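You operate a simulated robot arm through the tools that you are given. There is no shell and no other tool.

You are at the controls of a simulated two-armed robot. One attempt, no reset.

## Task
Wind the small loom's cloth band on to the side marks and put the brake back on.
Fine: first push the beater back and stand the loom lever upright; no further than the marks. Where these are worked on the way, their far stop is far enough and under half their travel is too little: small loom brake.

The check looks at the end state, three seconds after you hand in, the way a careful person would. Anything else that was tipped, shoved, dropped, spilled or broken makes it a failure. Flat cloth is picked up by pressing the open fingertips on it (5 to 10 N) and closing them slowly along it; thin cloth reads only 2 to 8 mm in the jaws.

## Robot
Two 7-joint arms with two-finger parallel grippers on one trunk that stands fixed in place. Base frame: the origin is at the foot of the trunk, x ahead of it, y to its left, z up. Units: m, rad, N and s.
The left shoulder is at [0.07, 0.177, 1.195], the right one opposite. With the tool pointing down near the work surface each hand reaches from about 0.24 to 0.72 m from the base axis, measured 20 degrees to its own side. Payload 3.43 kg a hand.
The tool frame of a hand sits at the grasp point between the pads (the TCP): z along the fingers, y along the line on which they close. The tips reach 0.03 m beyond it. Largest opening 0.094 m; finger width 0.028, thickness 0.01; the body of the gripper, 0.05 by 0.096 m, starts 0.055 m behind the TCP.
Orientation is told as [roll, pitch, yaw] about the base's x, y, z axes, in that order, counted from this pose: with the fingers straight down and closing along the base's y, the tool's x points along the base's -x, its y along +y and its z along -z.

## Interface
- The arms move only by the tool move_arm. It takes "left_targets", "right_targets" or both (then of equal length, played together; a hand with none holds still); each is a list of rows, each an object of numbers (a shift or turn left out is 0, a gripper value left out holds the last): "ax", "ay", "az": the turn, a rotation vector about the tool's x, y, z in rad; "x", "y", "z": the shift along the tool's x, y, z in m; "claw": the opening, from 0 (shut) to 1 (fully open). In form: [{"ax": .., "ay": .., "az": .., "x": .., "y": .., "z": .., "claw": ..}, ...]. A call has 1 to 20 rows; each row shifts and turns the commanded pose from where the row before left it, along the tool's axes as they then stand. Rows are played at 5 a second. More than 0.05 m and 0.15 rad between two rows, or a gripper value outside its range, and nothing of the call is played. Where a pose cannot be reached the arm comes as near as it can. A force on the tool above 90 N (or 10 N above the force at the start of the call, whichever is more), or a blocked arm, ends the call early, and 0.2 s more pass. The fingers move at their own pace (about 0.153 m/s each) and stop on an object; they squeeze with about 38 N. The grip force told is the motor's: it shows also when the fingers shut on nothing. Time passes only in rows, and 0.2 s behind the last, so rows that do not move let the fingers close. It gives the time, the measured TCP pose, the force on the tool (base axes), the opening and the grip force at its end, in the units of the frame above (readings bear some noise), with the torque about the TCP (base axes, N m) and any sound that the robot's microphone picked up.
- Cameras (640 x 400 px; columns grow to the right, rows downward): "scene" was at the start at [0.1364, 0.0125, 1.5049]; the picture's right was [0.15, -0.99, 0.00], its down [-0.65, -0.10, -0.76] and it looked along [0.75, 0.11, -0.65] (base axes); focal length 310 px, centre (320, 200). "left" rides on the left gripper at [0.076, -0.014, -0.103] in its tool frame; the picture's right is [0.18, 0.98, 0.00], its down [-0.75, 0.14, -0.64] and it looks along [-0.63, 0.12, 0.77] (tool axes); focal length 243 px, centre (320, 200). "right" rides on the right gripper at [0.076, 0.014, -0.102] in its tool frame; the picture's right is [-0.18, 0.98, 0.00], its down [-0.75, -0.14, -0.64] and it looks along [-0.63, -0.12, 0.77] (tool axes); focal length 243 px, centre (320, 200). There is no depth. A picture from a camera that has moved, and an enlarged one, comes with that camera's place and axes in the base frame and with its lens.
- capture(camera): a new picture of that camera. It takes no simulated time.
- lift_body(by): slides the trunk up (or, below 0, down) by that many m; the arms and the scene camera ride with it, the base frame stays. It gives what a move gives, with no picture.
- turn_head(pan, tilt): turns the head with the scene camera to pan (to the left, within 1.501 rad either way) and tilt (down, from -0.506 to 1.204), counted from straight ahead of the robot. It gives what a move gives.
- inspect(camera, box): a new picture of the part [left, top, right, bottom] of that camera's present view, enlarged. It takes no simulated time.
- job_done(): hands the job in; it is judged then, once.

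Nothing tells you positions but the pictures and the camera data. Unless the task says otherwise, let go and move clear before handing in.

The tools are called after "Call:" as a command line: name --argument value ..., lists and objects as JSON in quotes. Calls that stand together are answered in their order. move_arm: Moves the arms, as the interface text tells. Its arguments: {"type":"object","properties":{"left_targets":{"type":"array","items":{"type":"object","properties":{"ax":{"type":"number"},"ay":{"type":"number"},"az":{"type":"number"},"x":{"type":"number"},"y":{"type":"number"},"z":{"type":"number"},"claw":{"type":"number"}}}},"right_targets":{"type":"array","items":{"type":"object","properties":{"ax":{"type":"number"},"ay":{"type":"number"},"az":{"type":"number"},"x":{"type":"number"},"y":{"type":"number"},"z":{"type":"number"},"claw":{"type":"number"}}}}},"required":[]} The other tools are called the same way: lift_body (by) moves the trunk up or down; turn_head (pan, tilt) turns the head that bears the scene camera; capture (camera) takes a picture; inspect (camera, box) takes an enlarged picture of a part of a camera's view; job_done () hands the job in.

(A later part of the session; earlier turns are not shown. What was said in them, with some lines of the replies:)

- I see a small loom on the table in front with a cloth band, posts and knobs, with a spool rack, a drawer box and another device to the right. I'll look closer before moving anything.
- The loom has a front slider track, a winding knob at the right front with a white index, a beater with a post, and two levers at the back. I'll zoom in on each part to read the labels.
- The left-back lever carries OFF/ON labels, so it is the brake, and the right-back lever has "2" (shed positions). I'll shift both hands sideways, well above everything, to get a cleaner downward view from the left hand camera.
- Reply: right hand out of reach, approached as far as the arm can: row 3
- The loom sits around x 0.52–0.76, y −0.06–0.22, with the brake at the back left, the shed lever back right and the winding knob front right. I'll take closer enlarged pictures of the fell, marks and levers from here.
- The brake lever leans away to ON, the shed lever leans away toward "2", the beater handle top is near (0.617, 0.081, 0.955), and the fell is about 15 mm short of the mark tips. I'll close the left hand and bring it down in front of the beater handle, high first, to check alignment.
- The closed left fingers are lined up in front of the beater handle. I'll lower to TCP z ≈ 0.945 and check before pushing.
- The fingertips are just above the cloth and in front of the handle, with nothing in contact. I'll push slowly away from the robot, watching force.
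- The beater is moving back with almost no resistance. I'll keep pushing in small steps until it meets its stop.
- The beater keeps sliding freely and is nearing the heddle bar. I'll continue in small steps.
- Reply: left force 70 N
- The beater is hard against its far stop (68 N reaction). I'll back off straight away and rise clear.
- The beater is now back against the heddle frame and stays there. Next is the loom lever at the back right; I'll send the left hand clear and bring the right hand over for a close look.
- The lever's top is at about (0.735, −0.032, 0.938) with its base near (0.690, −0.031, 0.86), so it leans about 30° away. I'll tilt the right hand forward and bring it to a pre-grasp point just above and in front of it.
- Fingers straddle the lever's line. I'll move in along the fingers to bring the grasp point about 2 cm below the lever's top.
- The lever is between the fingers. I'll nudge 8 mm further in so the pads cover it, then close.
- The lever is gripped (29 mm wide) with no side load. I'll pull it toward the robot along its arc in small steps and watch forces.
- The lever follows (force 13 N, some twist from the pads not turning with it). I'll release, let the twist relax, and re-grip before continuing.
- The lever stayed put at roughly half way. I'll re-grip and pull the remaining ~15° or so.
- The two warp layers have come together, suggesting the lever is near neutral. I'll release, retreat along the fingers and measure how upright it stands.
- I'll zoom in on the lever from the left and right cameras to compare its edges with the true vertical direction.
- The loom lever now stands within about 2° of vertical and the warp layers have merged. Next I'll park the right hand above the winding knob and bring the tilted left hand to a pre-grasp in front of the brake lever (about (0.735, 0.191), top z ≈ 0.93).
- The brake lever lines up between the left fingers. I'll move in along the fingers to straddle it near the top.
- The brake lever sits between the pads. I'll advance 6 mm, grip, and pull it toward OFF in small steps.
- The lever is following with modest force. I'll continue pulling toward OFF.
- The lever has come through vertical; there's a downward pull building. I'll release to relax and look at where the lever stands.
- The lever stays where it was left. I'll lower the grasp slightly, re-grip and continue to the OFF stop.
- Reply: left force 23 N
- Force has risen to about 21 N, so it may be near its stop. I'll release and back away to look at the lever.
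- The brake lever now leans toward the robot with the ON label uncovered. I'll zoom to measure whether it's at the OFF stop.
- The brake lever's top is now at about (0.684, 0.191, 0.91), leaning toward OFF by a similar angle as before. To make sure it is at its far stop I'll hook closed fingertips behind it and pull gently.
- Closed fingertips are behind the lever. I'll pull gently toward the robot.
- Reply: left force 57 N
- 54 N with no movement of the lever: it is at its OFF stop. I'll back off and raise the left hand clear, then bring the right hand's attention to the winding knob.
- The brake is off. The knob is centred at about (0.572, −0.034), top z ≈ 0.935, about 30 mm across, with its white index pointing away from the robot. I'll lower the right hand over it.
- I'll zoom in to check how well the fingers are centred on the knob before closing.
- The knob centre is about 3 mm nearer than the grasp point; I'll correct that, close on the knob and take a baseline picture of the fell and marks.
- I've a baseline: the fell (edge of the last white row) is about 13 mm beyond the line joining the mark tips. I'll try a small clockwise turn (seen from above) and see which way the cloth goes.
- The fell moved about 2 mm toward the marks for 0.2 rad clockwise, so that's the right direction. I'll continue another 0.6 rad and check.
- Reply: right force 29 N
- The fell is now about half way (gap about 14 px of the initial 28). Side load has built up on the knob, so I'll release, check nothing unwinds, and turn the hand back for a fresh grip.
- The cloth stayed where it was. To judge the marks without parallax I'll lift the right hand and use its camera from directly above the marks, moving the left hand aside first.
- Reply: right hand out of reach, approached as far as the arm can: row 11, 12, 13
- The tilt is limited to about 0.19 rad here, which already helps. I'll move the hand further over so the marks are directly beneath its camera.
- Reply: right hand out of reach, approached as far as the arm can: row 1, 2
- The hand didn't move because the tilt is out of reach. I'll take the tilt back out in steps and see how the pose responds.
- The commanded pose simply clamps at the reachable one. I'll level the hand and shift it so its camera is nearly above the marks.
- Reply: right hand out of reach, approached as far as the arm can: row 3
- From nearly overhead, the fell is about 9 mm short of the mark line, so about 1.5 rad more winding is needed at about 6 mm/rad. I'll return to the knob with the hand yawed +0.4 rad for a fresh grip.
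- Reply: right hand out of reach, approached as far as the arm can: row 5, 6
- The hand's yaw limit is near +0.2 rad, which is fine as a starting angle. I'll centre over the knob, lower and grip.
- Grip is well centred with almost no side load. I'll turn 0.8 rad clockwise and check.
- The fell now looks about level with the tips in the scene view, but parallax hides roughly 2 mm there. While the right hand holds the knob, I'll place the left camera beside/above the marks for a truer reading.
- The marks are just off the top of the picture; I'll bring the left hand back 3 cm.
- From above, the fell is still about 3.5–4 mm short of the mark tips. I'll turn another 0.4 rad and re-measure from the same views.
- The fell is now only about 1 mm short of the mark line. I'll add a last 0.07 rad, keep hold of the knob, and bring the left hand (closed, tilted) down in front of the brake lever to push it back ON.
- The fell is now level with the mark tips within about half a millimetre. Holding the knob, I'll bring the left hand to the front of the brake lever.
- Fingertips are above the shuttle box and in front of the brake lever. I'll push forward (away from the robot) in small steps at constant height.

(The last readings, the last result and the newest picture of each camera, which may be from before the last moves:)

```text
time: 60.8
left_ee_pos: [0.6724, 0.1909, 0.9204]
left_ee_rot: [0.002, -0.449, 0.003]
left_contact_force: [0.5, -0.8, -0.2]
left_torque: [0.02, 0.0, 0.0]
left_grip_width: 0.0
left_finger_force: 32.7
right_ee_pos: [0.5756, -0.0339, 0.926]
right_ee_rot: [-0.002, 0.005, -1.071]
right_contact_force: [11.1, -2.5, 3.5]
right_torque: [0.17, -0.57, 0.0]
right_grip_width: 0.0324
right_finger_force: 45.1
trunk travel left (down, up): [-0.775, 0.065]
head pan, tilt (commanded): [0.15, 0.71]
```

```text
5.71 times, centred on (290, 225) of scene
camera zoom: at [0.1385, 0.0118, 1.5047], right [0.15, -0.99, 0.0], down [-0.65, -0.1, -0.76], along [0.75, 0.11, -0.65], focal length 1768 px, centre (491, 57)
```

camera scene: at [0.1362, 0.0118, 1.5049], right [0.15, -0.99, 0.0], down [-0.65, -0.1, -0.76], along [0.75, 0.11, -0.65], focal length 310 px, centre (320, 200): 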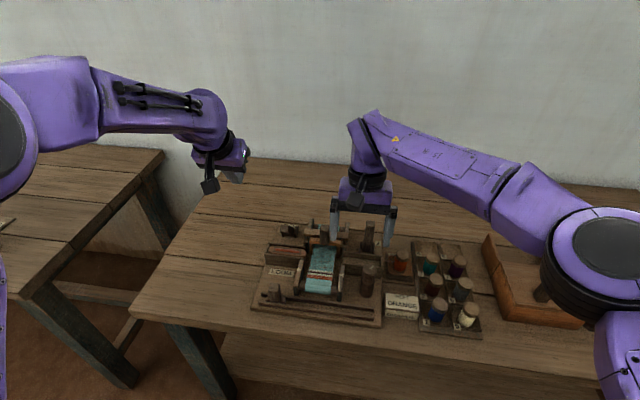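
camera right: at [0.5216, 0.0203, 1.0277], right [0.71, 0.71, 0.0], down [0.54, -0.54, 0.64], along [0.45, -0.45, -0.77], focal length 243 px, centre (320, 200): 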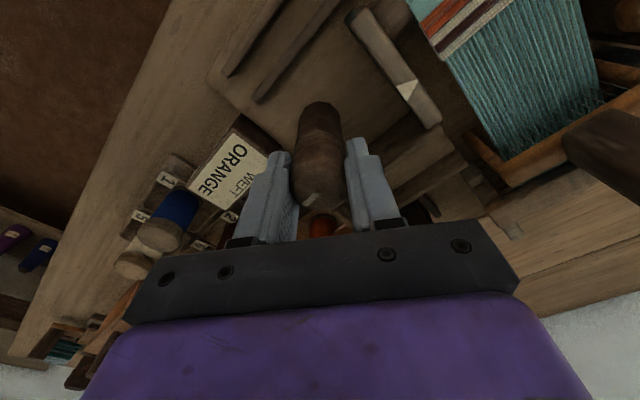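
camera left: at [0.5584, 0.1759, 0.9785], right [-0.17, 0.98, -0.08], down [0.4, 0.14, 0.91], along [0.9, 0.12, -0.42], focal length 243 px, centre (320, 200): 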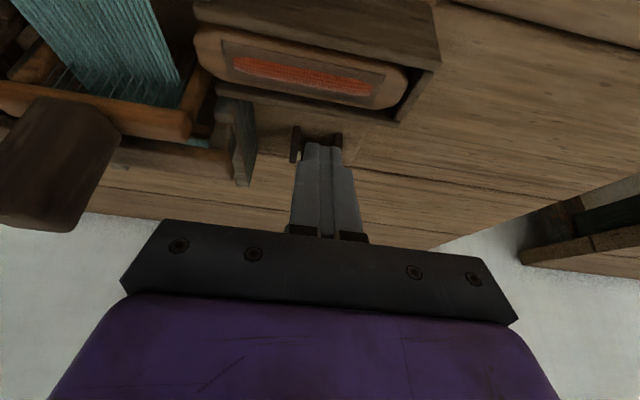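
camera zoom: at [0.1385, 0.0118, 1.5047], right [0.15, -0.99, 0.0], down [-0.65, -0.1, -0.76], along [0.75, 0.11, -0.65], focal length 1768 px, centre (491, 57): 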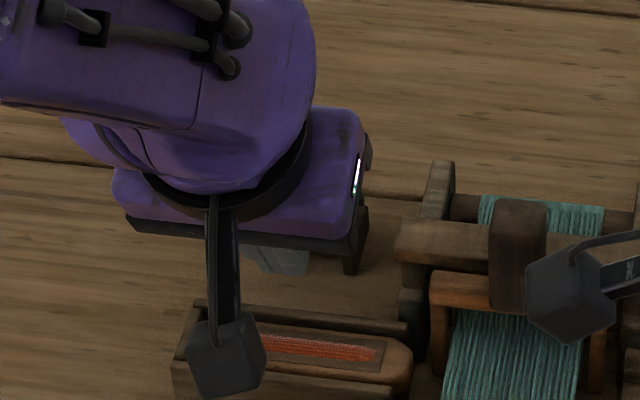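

The lever seems to be moving with little resistance. I'll keep pushing until the ON stop is felt.

Call:
move_arm --left_targets '[{"x": -0.0054, "z": 0.0026}, {"x": -0.0054, "z": 0.0026}, {"x": -0.0036, "z": 0.0017}, {}]'

Call:
capture --camera "left"

```text
time: 61.8
left_ee_pos: [0.687, 0.1911, 0.9194]
left_ee_rot: [0.001, -0.449, 0.0]
left_contact_force: [-0.3, -0.4, -0.3]
left_torque: [0.04, 0.0, -0.01]
left_grip_width: 0.0001
left_finger_force: 33.7
right_ee_pos: [0.5742, -0.034, 0.9265]
right_ee_rot: [-0.004, 0.004, -1.071]
right_contact_force: [10.7, -3.1, 3.7]
right_torque: [0.2, -0.52, 0.0]
right_grip_width: 0.0325
right_finger_force: 44.8
trunk travel left (down, up): [-0.775, 0.065]
head pan, tilt (commanded): [0.15, 0.71]
```

```text
taken
camera left: at [0.574, 0.1765, 0.9784], right [-0.17, 0.98, -0.08], down [0.4, 0.14, 0.91], along [0.9, 0.12, -0.42], focal length 243 px, centre (320, 200)
```

left: 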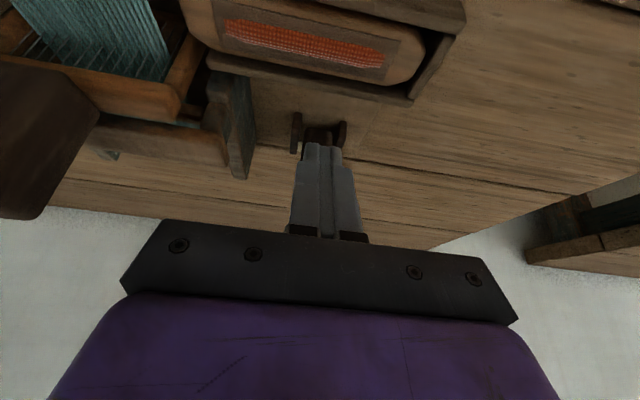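

Call:
move_arm --left_targets '[{"x": -0.0036, "z": 0.0017}, {"x": -0.0036, "z": 0.0017}, {"x": -0.0036, "z": 0.0017}, {}]'

Call:
inspect --camera "left" --box '[250, 100, 400, 200]'

```text
time: 62.8
left_ee_pos: [0.699, 0.1903, 0.9188]
left_ee_rot: [0.0, -0.449, -0.001]
left_contact_force: [-0.4, -0.4, -0.5]
left_torque: [0.0, -0.05, 0.04]
left_grip_width: 0.0
left_finger_force: 32.7
right_ee_pos: [0.5742, -0.0338, 0.925]
right_ee_rot: [-0.006, 0.004, -1.073]
right_contact_force: [10.8, -1.2, 3.7]
right_torque: [0.19, -0.44, -0.03]
right_grip_width: 0.032
right_finger_force: 44.6
trunk travel left (down, up): [-0.775, 0.065]
head pan, tilt (commanded): [0.15, 0.71]
```

```text
4.00 times, centred on (325, 150) of left
camera zoom: at [0.5857, 0.1759, 0.9782], right [-0.17, 0.98, -0.08], down [0.4, 0.14, 0.91], along [0.9, 0.12, -0.42], focal length 970 px, centre (300, 400)
```

zoom: 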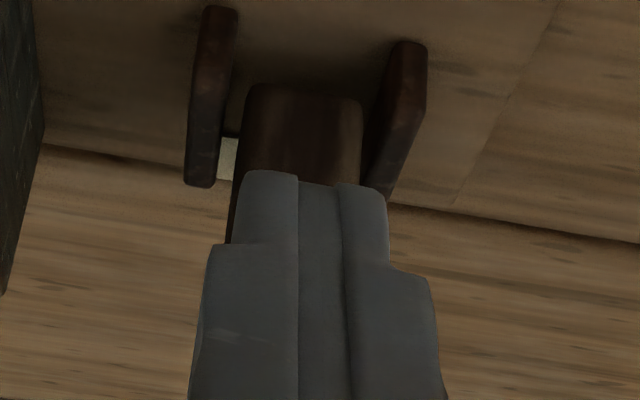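

The lever base is visible just ahead of the fingertips and still moving. I'll continue in small steps.

Call:
move_arm --left_targets '[{"x": -0.0036, "z": 0.0017}, {"x": -0.0036, "z": 0.0017}, {}]'

Call:
inspect --camera "left" --box '[250, 100, 400, 200]'

```text
time: 63.6
left_ee_pos: [0.7037, 0.1913, 0.9185]
left_ee_rot: [-0.001, -0.446, -0.001]
left_contact_force: [-56.1, -5.7, 24.1]
left_torque: [0.07, 0.58, -0.15]
left_grip_width: 0.0
left_finger_force: 32.8
right_ee_pos: [0.5744, -0.0356, 0.9252]
right_ee_rot: [0.004, 0.001, -1.067]
right_contact_force: [53.1, 13.5, -29.1]
right_torque: [0.3, 0.87, 0.0]
right_grip_width: 0.0322
right_finger_force: 44.5
trunk travel left (down, up): [-0.775, 0.065]
head pan, tilt (commanded): [0.15, 0.71]
```

```text
4.00 times, centred on (325, 150) of left
camera zoom: at [0.5909, 0.1765, 0.9787], right [-0.16, 0.98, -0.08], down [0.4, 0.14, 0.9], along [0.9, 0.12, -0.42], focal length 970 px, centre (300, 400)
```

zoom: 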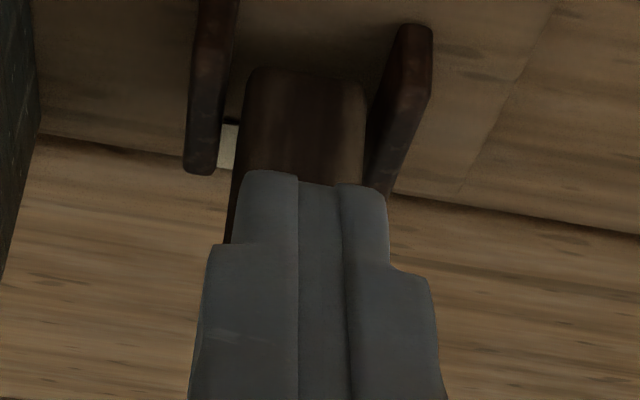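

The lever is at its ON stop (56 N). I'll back the left hand off at once and lift it away, still holding the knob.

Call:
move_arm --left_targets '[{"x": 0.01, "z": -0.005}, {"x": 0.02, "z": -0.015}, {"x": 0.01, "z": -0.035}, {"z": -0.045}, {"z": -0.04}, {}]'

Call:
capture --camera "left"

Call:
inspect --camera "scene" --box '[240, 190, 400, 310]'

Call:
inspect --camera "scene" --box '[285, 250, 355, 300]'

```text
time: 65.0
left_ee_pos: [0.6112, 0.1904, 1.0287]
left_ee_rot: [0.0, -0.45, -0.001]
left_contact_force: [-0.6, -0.6, 0.5]
left_torque: [0.01, 0.01, 0.02]
left_grip_width: 0.0
left_finger_force: 33.1
right_ee_pos: [0.5757, -0.0347, 0.9254]
right_ee_rot: [-0.002, 0.005, -1.069]
right_contact_force: [10.3, -2.4, 3.2]
right_torque: [0.79, -0.81, 0.01]
right_grip_width: 0.0328
right_finger_force: 45.2
trunk travel left (down, up): [-0.775, 0.065]
head pan, tilt (commanded): [0.15, 0.71]
```

```text
taken
camera left: at [0.4984, 0.1747, 1.0878], right [-0.17, 0.98, -0.08], down [0.4, 0.14, 0.91], along [0.9, 0.12, -0.42], focal length 243 px, centre (320, 200)
```

left: 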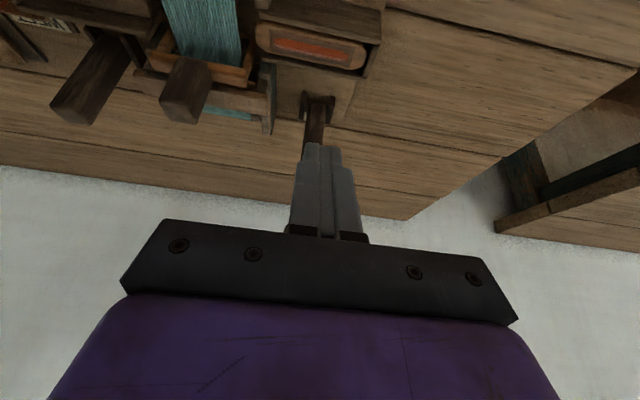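

```text
3.33 times, centred on (320, 250) of scene
camera zoom: at [0.1384, 0.0117, 1.5047], right [0.15, -0.99, 0.0], down [-0.65, -0.1, -0.76], along [0.75, 0.11, -0.65], focal length 1032 px, centre (320, 33)
```

zoom: 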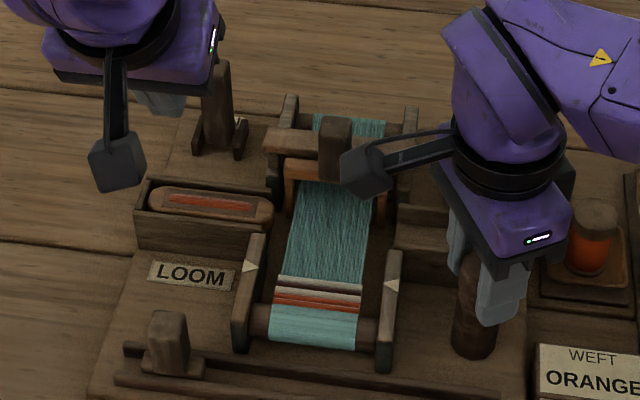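

```text
8.00 times, centred on (320, 275) of scene
camera zoom: at [0.1384, 0.0117, 1.5047], right [0.15, -0.99, 0.0], down [-0.65, -0.1, -0.76], along [0.75, 0.11, -0.65], focal length 2476 px, centre (320, -400)
```

zoom: 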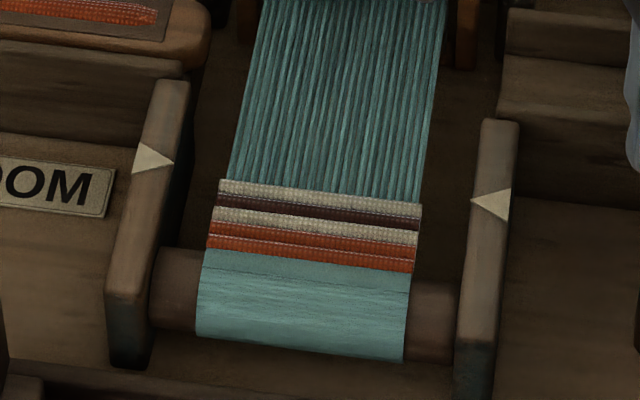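

The brake lever is back in its original ON position and the cloth didn't move. Now I'll open the right hand and lift straight up off the knob.

Call:
move_arm --right_targets '[{"claw": 0.45}, {"claw": 0.65}, {}, {"z": -0.04}, {"z": -0.045}, {"z": -0.045}, {"z": -0.04}, {}]'

Call:
inspect --camera "scene" --box '[285, 250, 355, 300]'

Call:
capture --camera "right"

```text
time: 66.8
left_ee_pos: [0.6104, 0.1906, 1.0299]
left_ee_rot: [0.0, -0.451, 0.001]
left_contact_force: [0.2, 0.9, 0.3]
left_torque: [0.0, 0.02, 0.0]
left_grip_width: 0.0001
left_finger_force: 33.2
right_ee_pos: [0.5748, -0.0334, 1.0978]
right_ee_rot: [-0.001, 0.003, -1.073]
right_contact_force: [-0.4, 0.0, 0.2]
right_torque: [0.0, -0.01, -0.03]
right_grip_width: 0.0611
right_finger_force: 0.0
trunk travel left (down, up): [-0.775, 0.065]
head pan, tilt (commanded): [0.15, 0.71]
```

```text
8.00 times, centred on (320, 275) of scene
camera zoom: at [0.137, 0.0122, 1.5048], right [0.15, -0.99, 0.0], down [-0.65, -0.1, -0.76], along [0.75, 0.11, -0.65], focal length 2476 px, centre (320, -400)
```

zoom: 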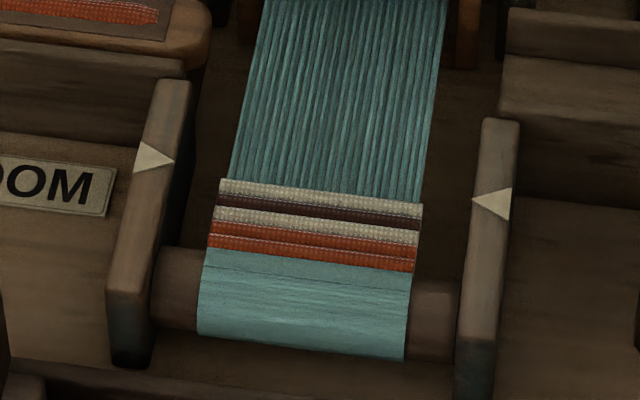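

```text
taken
camera right: at [0.5514, 0.0398, 1.2001], right [0.95, 0.31, 0.0], down [0.24, -0.73, 0.64], along [0.2, -0.61, -0.77], focal length 243 px, centre (320, 200)
```

right: 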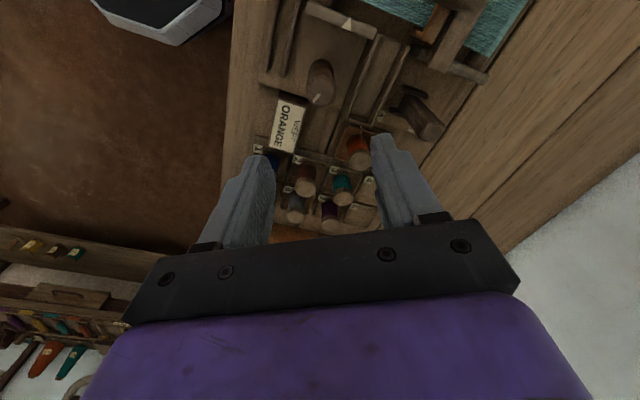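

Released cleanly with no visible change. I'll take the right hand away to the side and bring the left camera overhead for a final check.

Call:
move_arm --right_targets '[{"az": -0.134, "z": -0.02}, {"az": -0.134, "z": -0.02}, {"az": -0.134}, {"az": -0.134}, {"az": -0.134}, {"az": -0.134}, {"az": -0.134}, {"az": -0.134}, {"y": -0.045}, {"y": -0.045}, {"y": -0.045, "x": 0.02}, {"x": 0.02, "claw": 1}, {}]' --left_targets '[{"ay": 0.15, "z": -0.02}, {"ay": 0.15, "z": -0.02}, {"ay": 0.15, "z": -0.02}, {}, {}, {}, {}, {}, {}, {}, {"y": -0.03, "z": -0.005}, {"y": -0.03, "z": -0.005}, {"y": -0.03}]'

Call:
capture --camera "left"

Call:
capture --camera "scene"

Call:
capture --camera "right"

```text
time: 69.6
left_ee_pos: [0.5948, 0.0998, 1.0968]
left_ee_rot: [-0.001, 0.0, 0.0]
left_contact_force: [-0.3, 0.6, -0.6]
left_torque: [0.03, -0.01, 0.01]
left_grip_width: 0.0
left_finger_force: 33.1
right_ee_pos: [0.5362, -0.1695, 1.1352]
right_ee_rot: [0.002, 0.003, 0.002]
right_contact_force: [0.0, -0.3, -0.4]
right_torque: [-0.02, 0.03, 0.03]
right_grip_width: 0.0939
right_finger_force: 0.1
trunk travel left (down, up): [-0.775, 0.065]
head pan, tilt (commanded): [0.15, 0.71]
```

```text
taken
camera left: at [0.5179, 0.0847, 1.1991], right [-0.19, 0.98, 0.0], down [0.75, 0.14, 0.64], along [0.63, 0.12, -0.77], focal length 243 px, centre (320, 200)
```

left: 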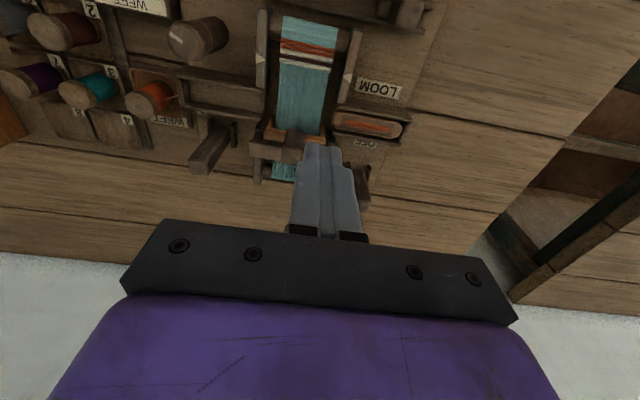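

```text
taken
camera scene: at [0.1374, 0.012, 1.5048], right [0.15, -0.99, 0.0], down [-0.65, -0.1, -0.76], along [0.75, 0.11, -0.65], focal length 310 px, centre (320, 200)
```

scene: 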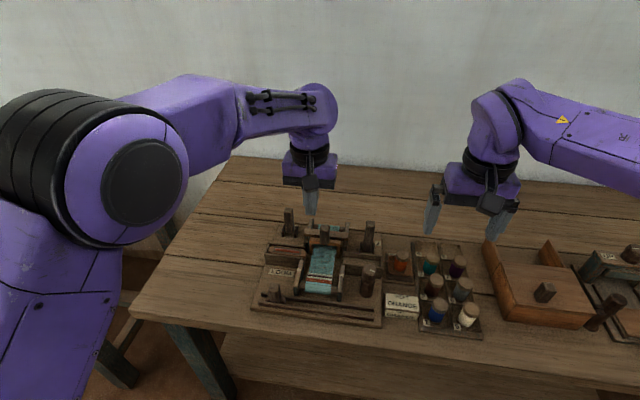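

```text
taken
camera right: at [0.4612, -0.1547, 1.2379], right [0.18, 0.98, 0.0], down [0.76, -0.14, 0.64], along [0.63, -0.12, -0.77], focal length 243 px, centre (320, 200)
```

right: 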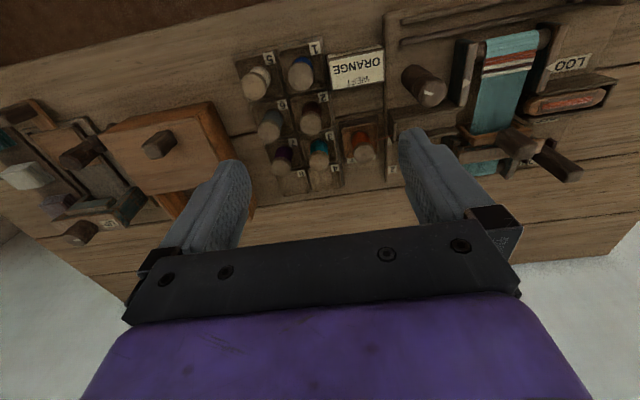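

Call:
inspect --camera "left" --box '[245, 10, 365, 100]'

Call:
inspect --camera "left" --box '[170, 90, 270, 190]'

Call:
inspect --camera "scene" --box '[240, 195, 400, 315]'

Call:
inspect --camera "right" --box '[420, 20, 640, 190]'

```text
4.44 times, centred on (305, 55) of left
camera zoom: at [0.5179, 0.0847, 1.1991], right [-0.19, 0.98, 0.0], down [0.75, 0.14, 0.64], along [0.63, 0.12, -0.77], focal length 1078 px, centre (387, 844)
```

zoom: 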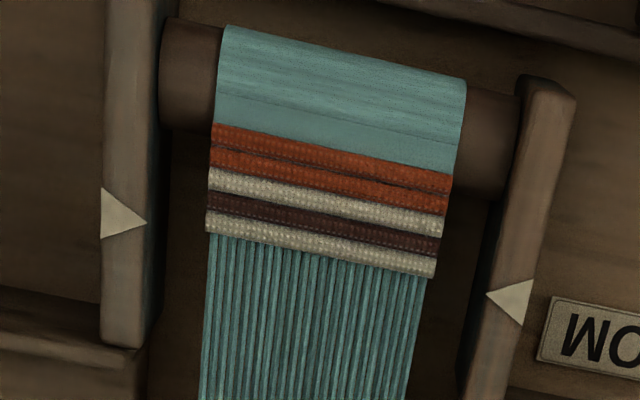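

```text
4.00 times, centred on (220, 140) of left
camera zoom: at [0.5179, 0.0847, 1.1991], right [-0.19, 0.98, 0.0], down [0.75, 0.14, 0.64], along [0.63, 0.12, -0.77], focal length 970 px, centre (720, 440)
```

zoom: 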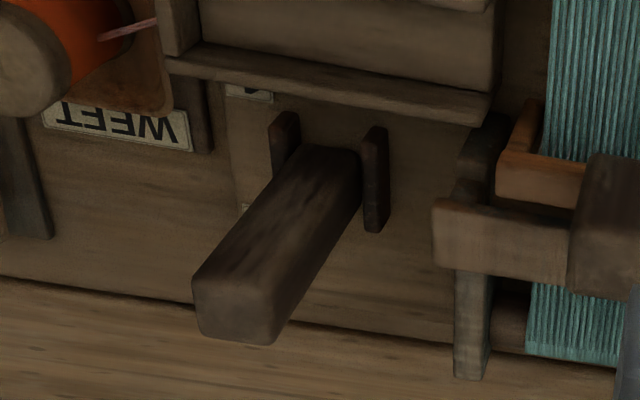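

```text
3.33 times, centred on (320, 255) of scene
camera zoom: at [0.1374, 0.012, 1.5048], right [0.15, -0.99, 0.0], down [-0.65, -0.1, -0.76], along [0.75, 0.11, -0.65], focal length 1032 px, centre (320, 17)
```

zoom: 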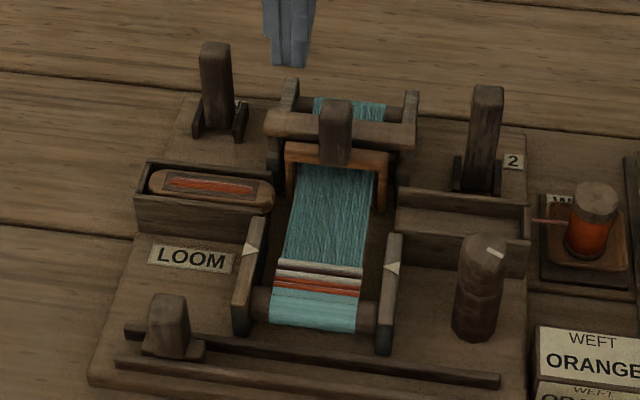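

```text
2.35 times, centred on (530, 105) of right
camera zoom: at [0.4612, -0.1547, 1.2379], right [0.18, 0.98, 0.0], down [0.76, -0.14, 0.64], along [0.63, -0.12, -0.77], focal length 571 px, centre (-174, 424)
```

zoom: 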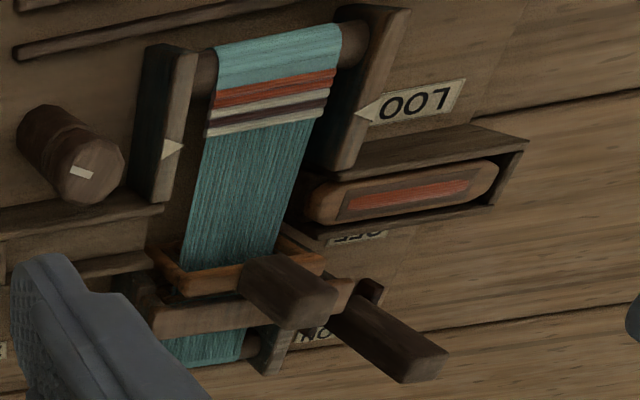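

Triangulating from both cameras puts the mark tips at x ≈ 0.581 and the fell at x ≈ 0.581–0.582, so it is on the marks. The lever is upright, the beater is back and the brake is ON, and nothing else looks disturbed. I'll move the left hand clear and take a last look.

Call:
move_arm --left_targets '[{"z": -0.03}, {"x": 0.015, "y": 0.04, "z": -0.02}, {"x": 0.015, "y": 0.04, "z": -0.02}, {"x": 0.015, "y": 0.04, "z": -0.02}, {"claw": 1}, {}]'

Call:
inspect --camera "scene" --box '[240, 190, 400, 340]'

Call:
inspect --camera "scene" --box '[380, 200, 640, 362]'

Call:
capture --camera "left"

```text
time: 71.0
left_ee_pos: [0.5466, 0.2216, 1.1869]
left_ee_rot: [0.001, 0.0, 0.001]
left_contact_force: [-1.2, -0.3, 0.2]
left_torque: [0.0, -0.01, -0.02]
left_grip_width: 0.094
left_finger_force: 0.1
right_ee_pos: [0.5366, -0.1694, 1.1366]
right_ee_rot: [0.002, 0.003, 0.002]
right_contact_force: [-0.4, 0.6, 0.2]
right_torque: [-0.01, 0.0, 0.0]
right_grip_width: 0.0941
right_finger_force: 0.0
trunk travel left (down, up): [-0.775, 0.065]
head pan, tilt (commanded): [0.15, 0.71]
```

```text
2.67 times, centred on (320, 265) of scene
camera zoom: at [0.1366, 0.0119, 1.5048], right [0.15, -0.99, 0.0], down [-0.65, -0.1, -0.76], along [0.75, 0.11, -0.65], focal length 825 px, centre (320, 27)
```

zoom: 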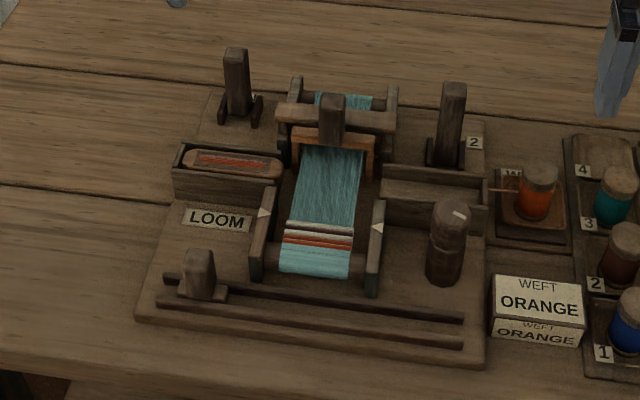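

```text
2.46 times, centred on (510, 281) of scene
camera zoom: at [0.1366, 0.0119, 1.5048], right [0.15, -0.99, 0.0], down [-0.65, -0.1, -0.76], along [0.75, 0.11, -0.65], focal length 762 px, centre (-148, 1)
```

zoom: 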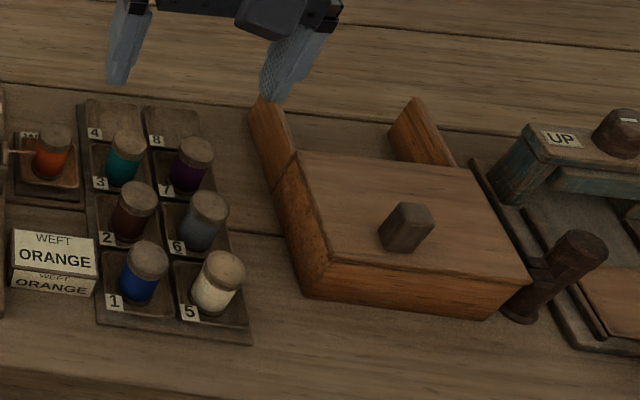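

```text
taken
camera left: at [0.4698, 0.2059, 1.288], right [-0.18, 0.98, 0.0], down [0.75, 0.14, 0.64], along [0.63, 0.12, -0.77], focal length 243 px, centre (320, 200)
```

left: 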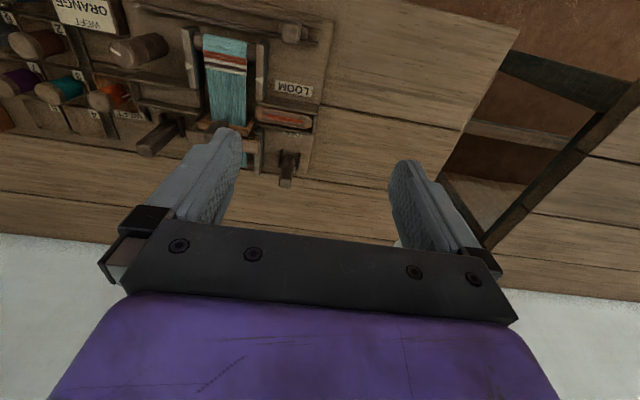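

The beater is back, the loom lever is upright, the cloth's fell is level with the side marks, and the brake is at its ON stop. Everything else sits where it started and both hands are clear, so I'm handing in.

Call:
job_done

```text
The job is handed in.
```

I wound the small loom's cloth band on to the side marks and put the brake back on. I handed the job in at about 71 s of simulated time; the result of the check has not come back.

- **Beater:** pushed back to its far stop, and it stayed there.
- **Loom lever:** stood upright, within about 2° of vertical as measured from the pictures.
- **Cloth band:** I turned the winding knob clockwise, about 2.1 rad in all. The edge of the last woven row now lies on the line between the mark tips, within about half a millimetre. I took that edge as the line to bring to the marks.
- **Brake:** pulled to its OFF stop before winding, then pushed back to its ON stop while I held the knob. The cloth showed no movement when I let go.

In the last pictures nothing else had moved, and both hands were open and clear.
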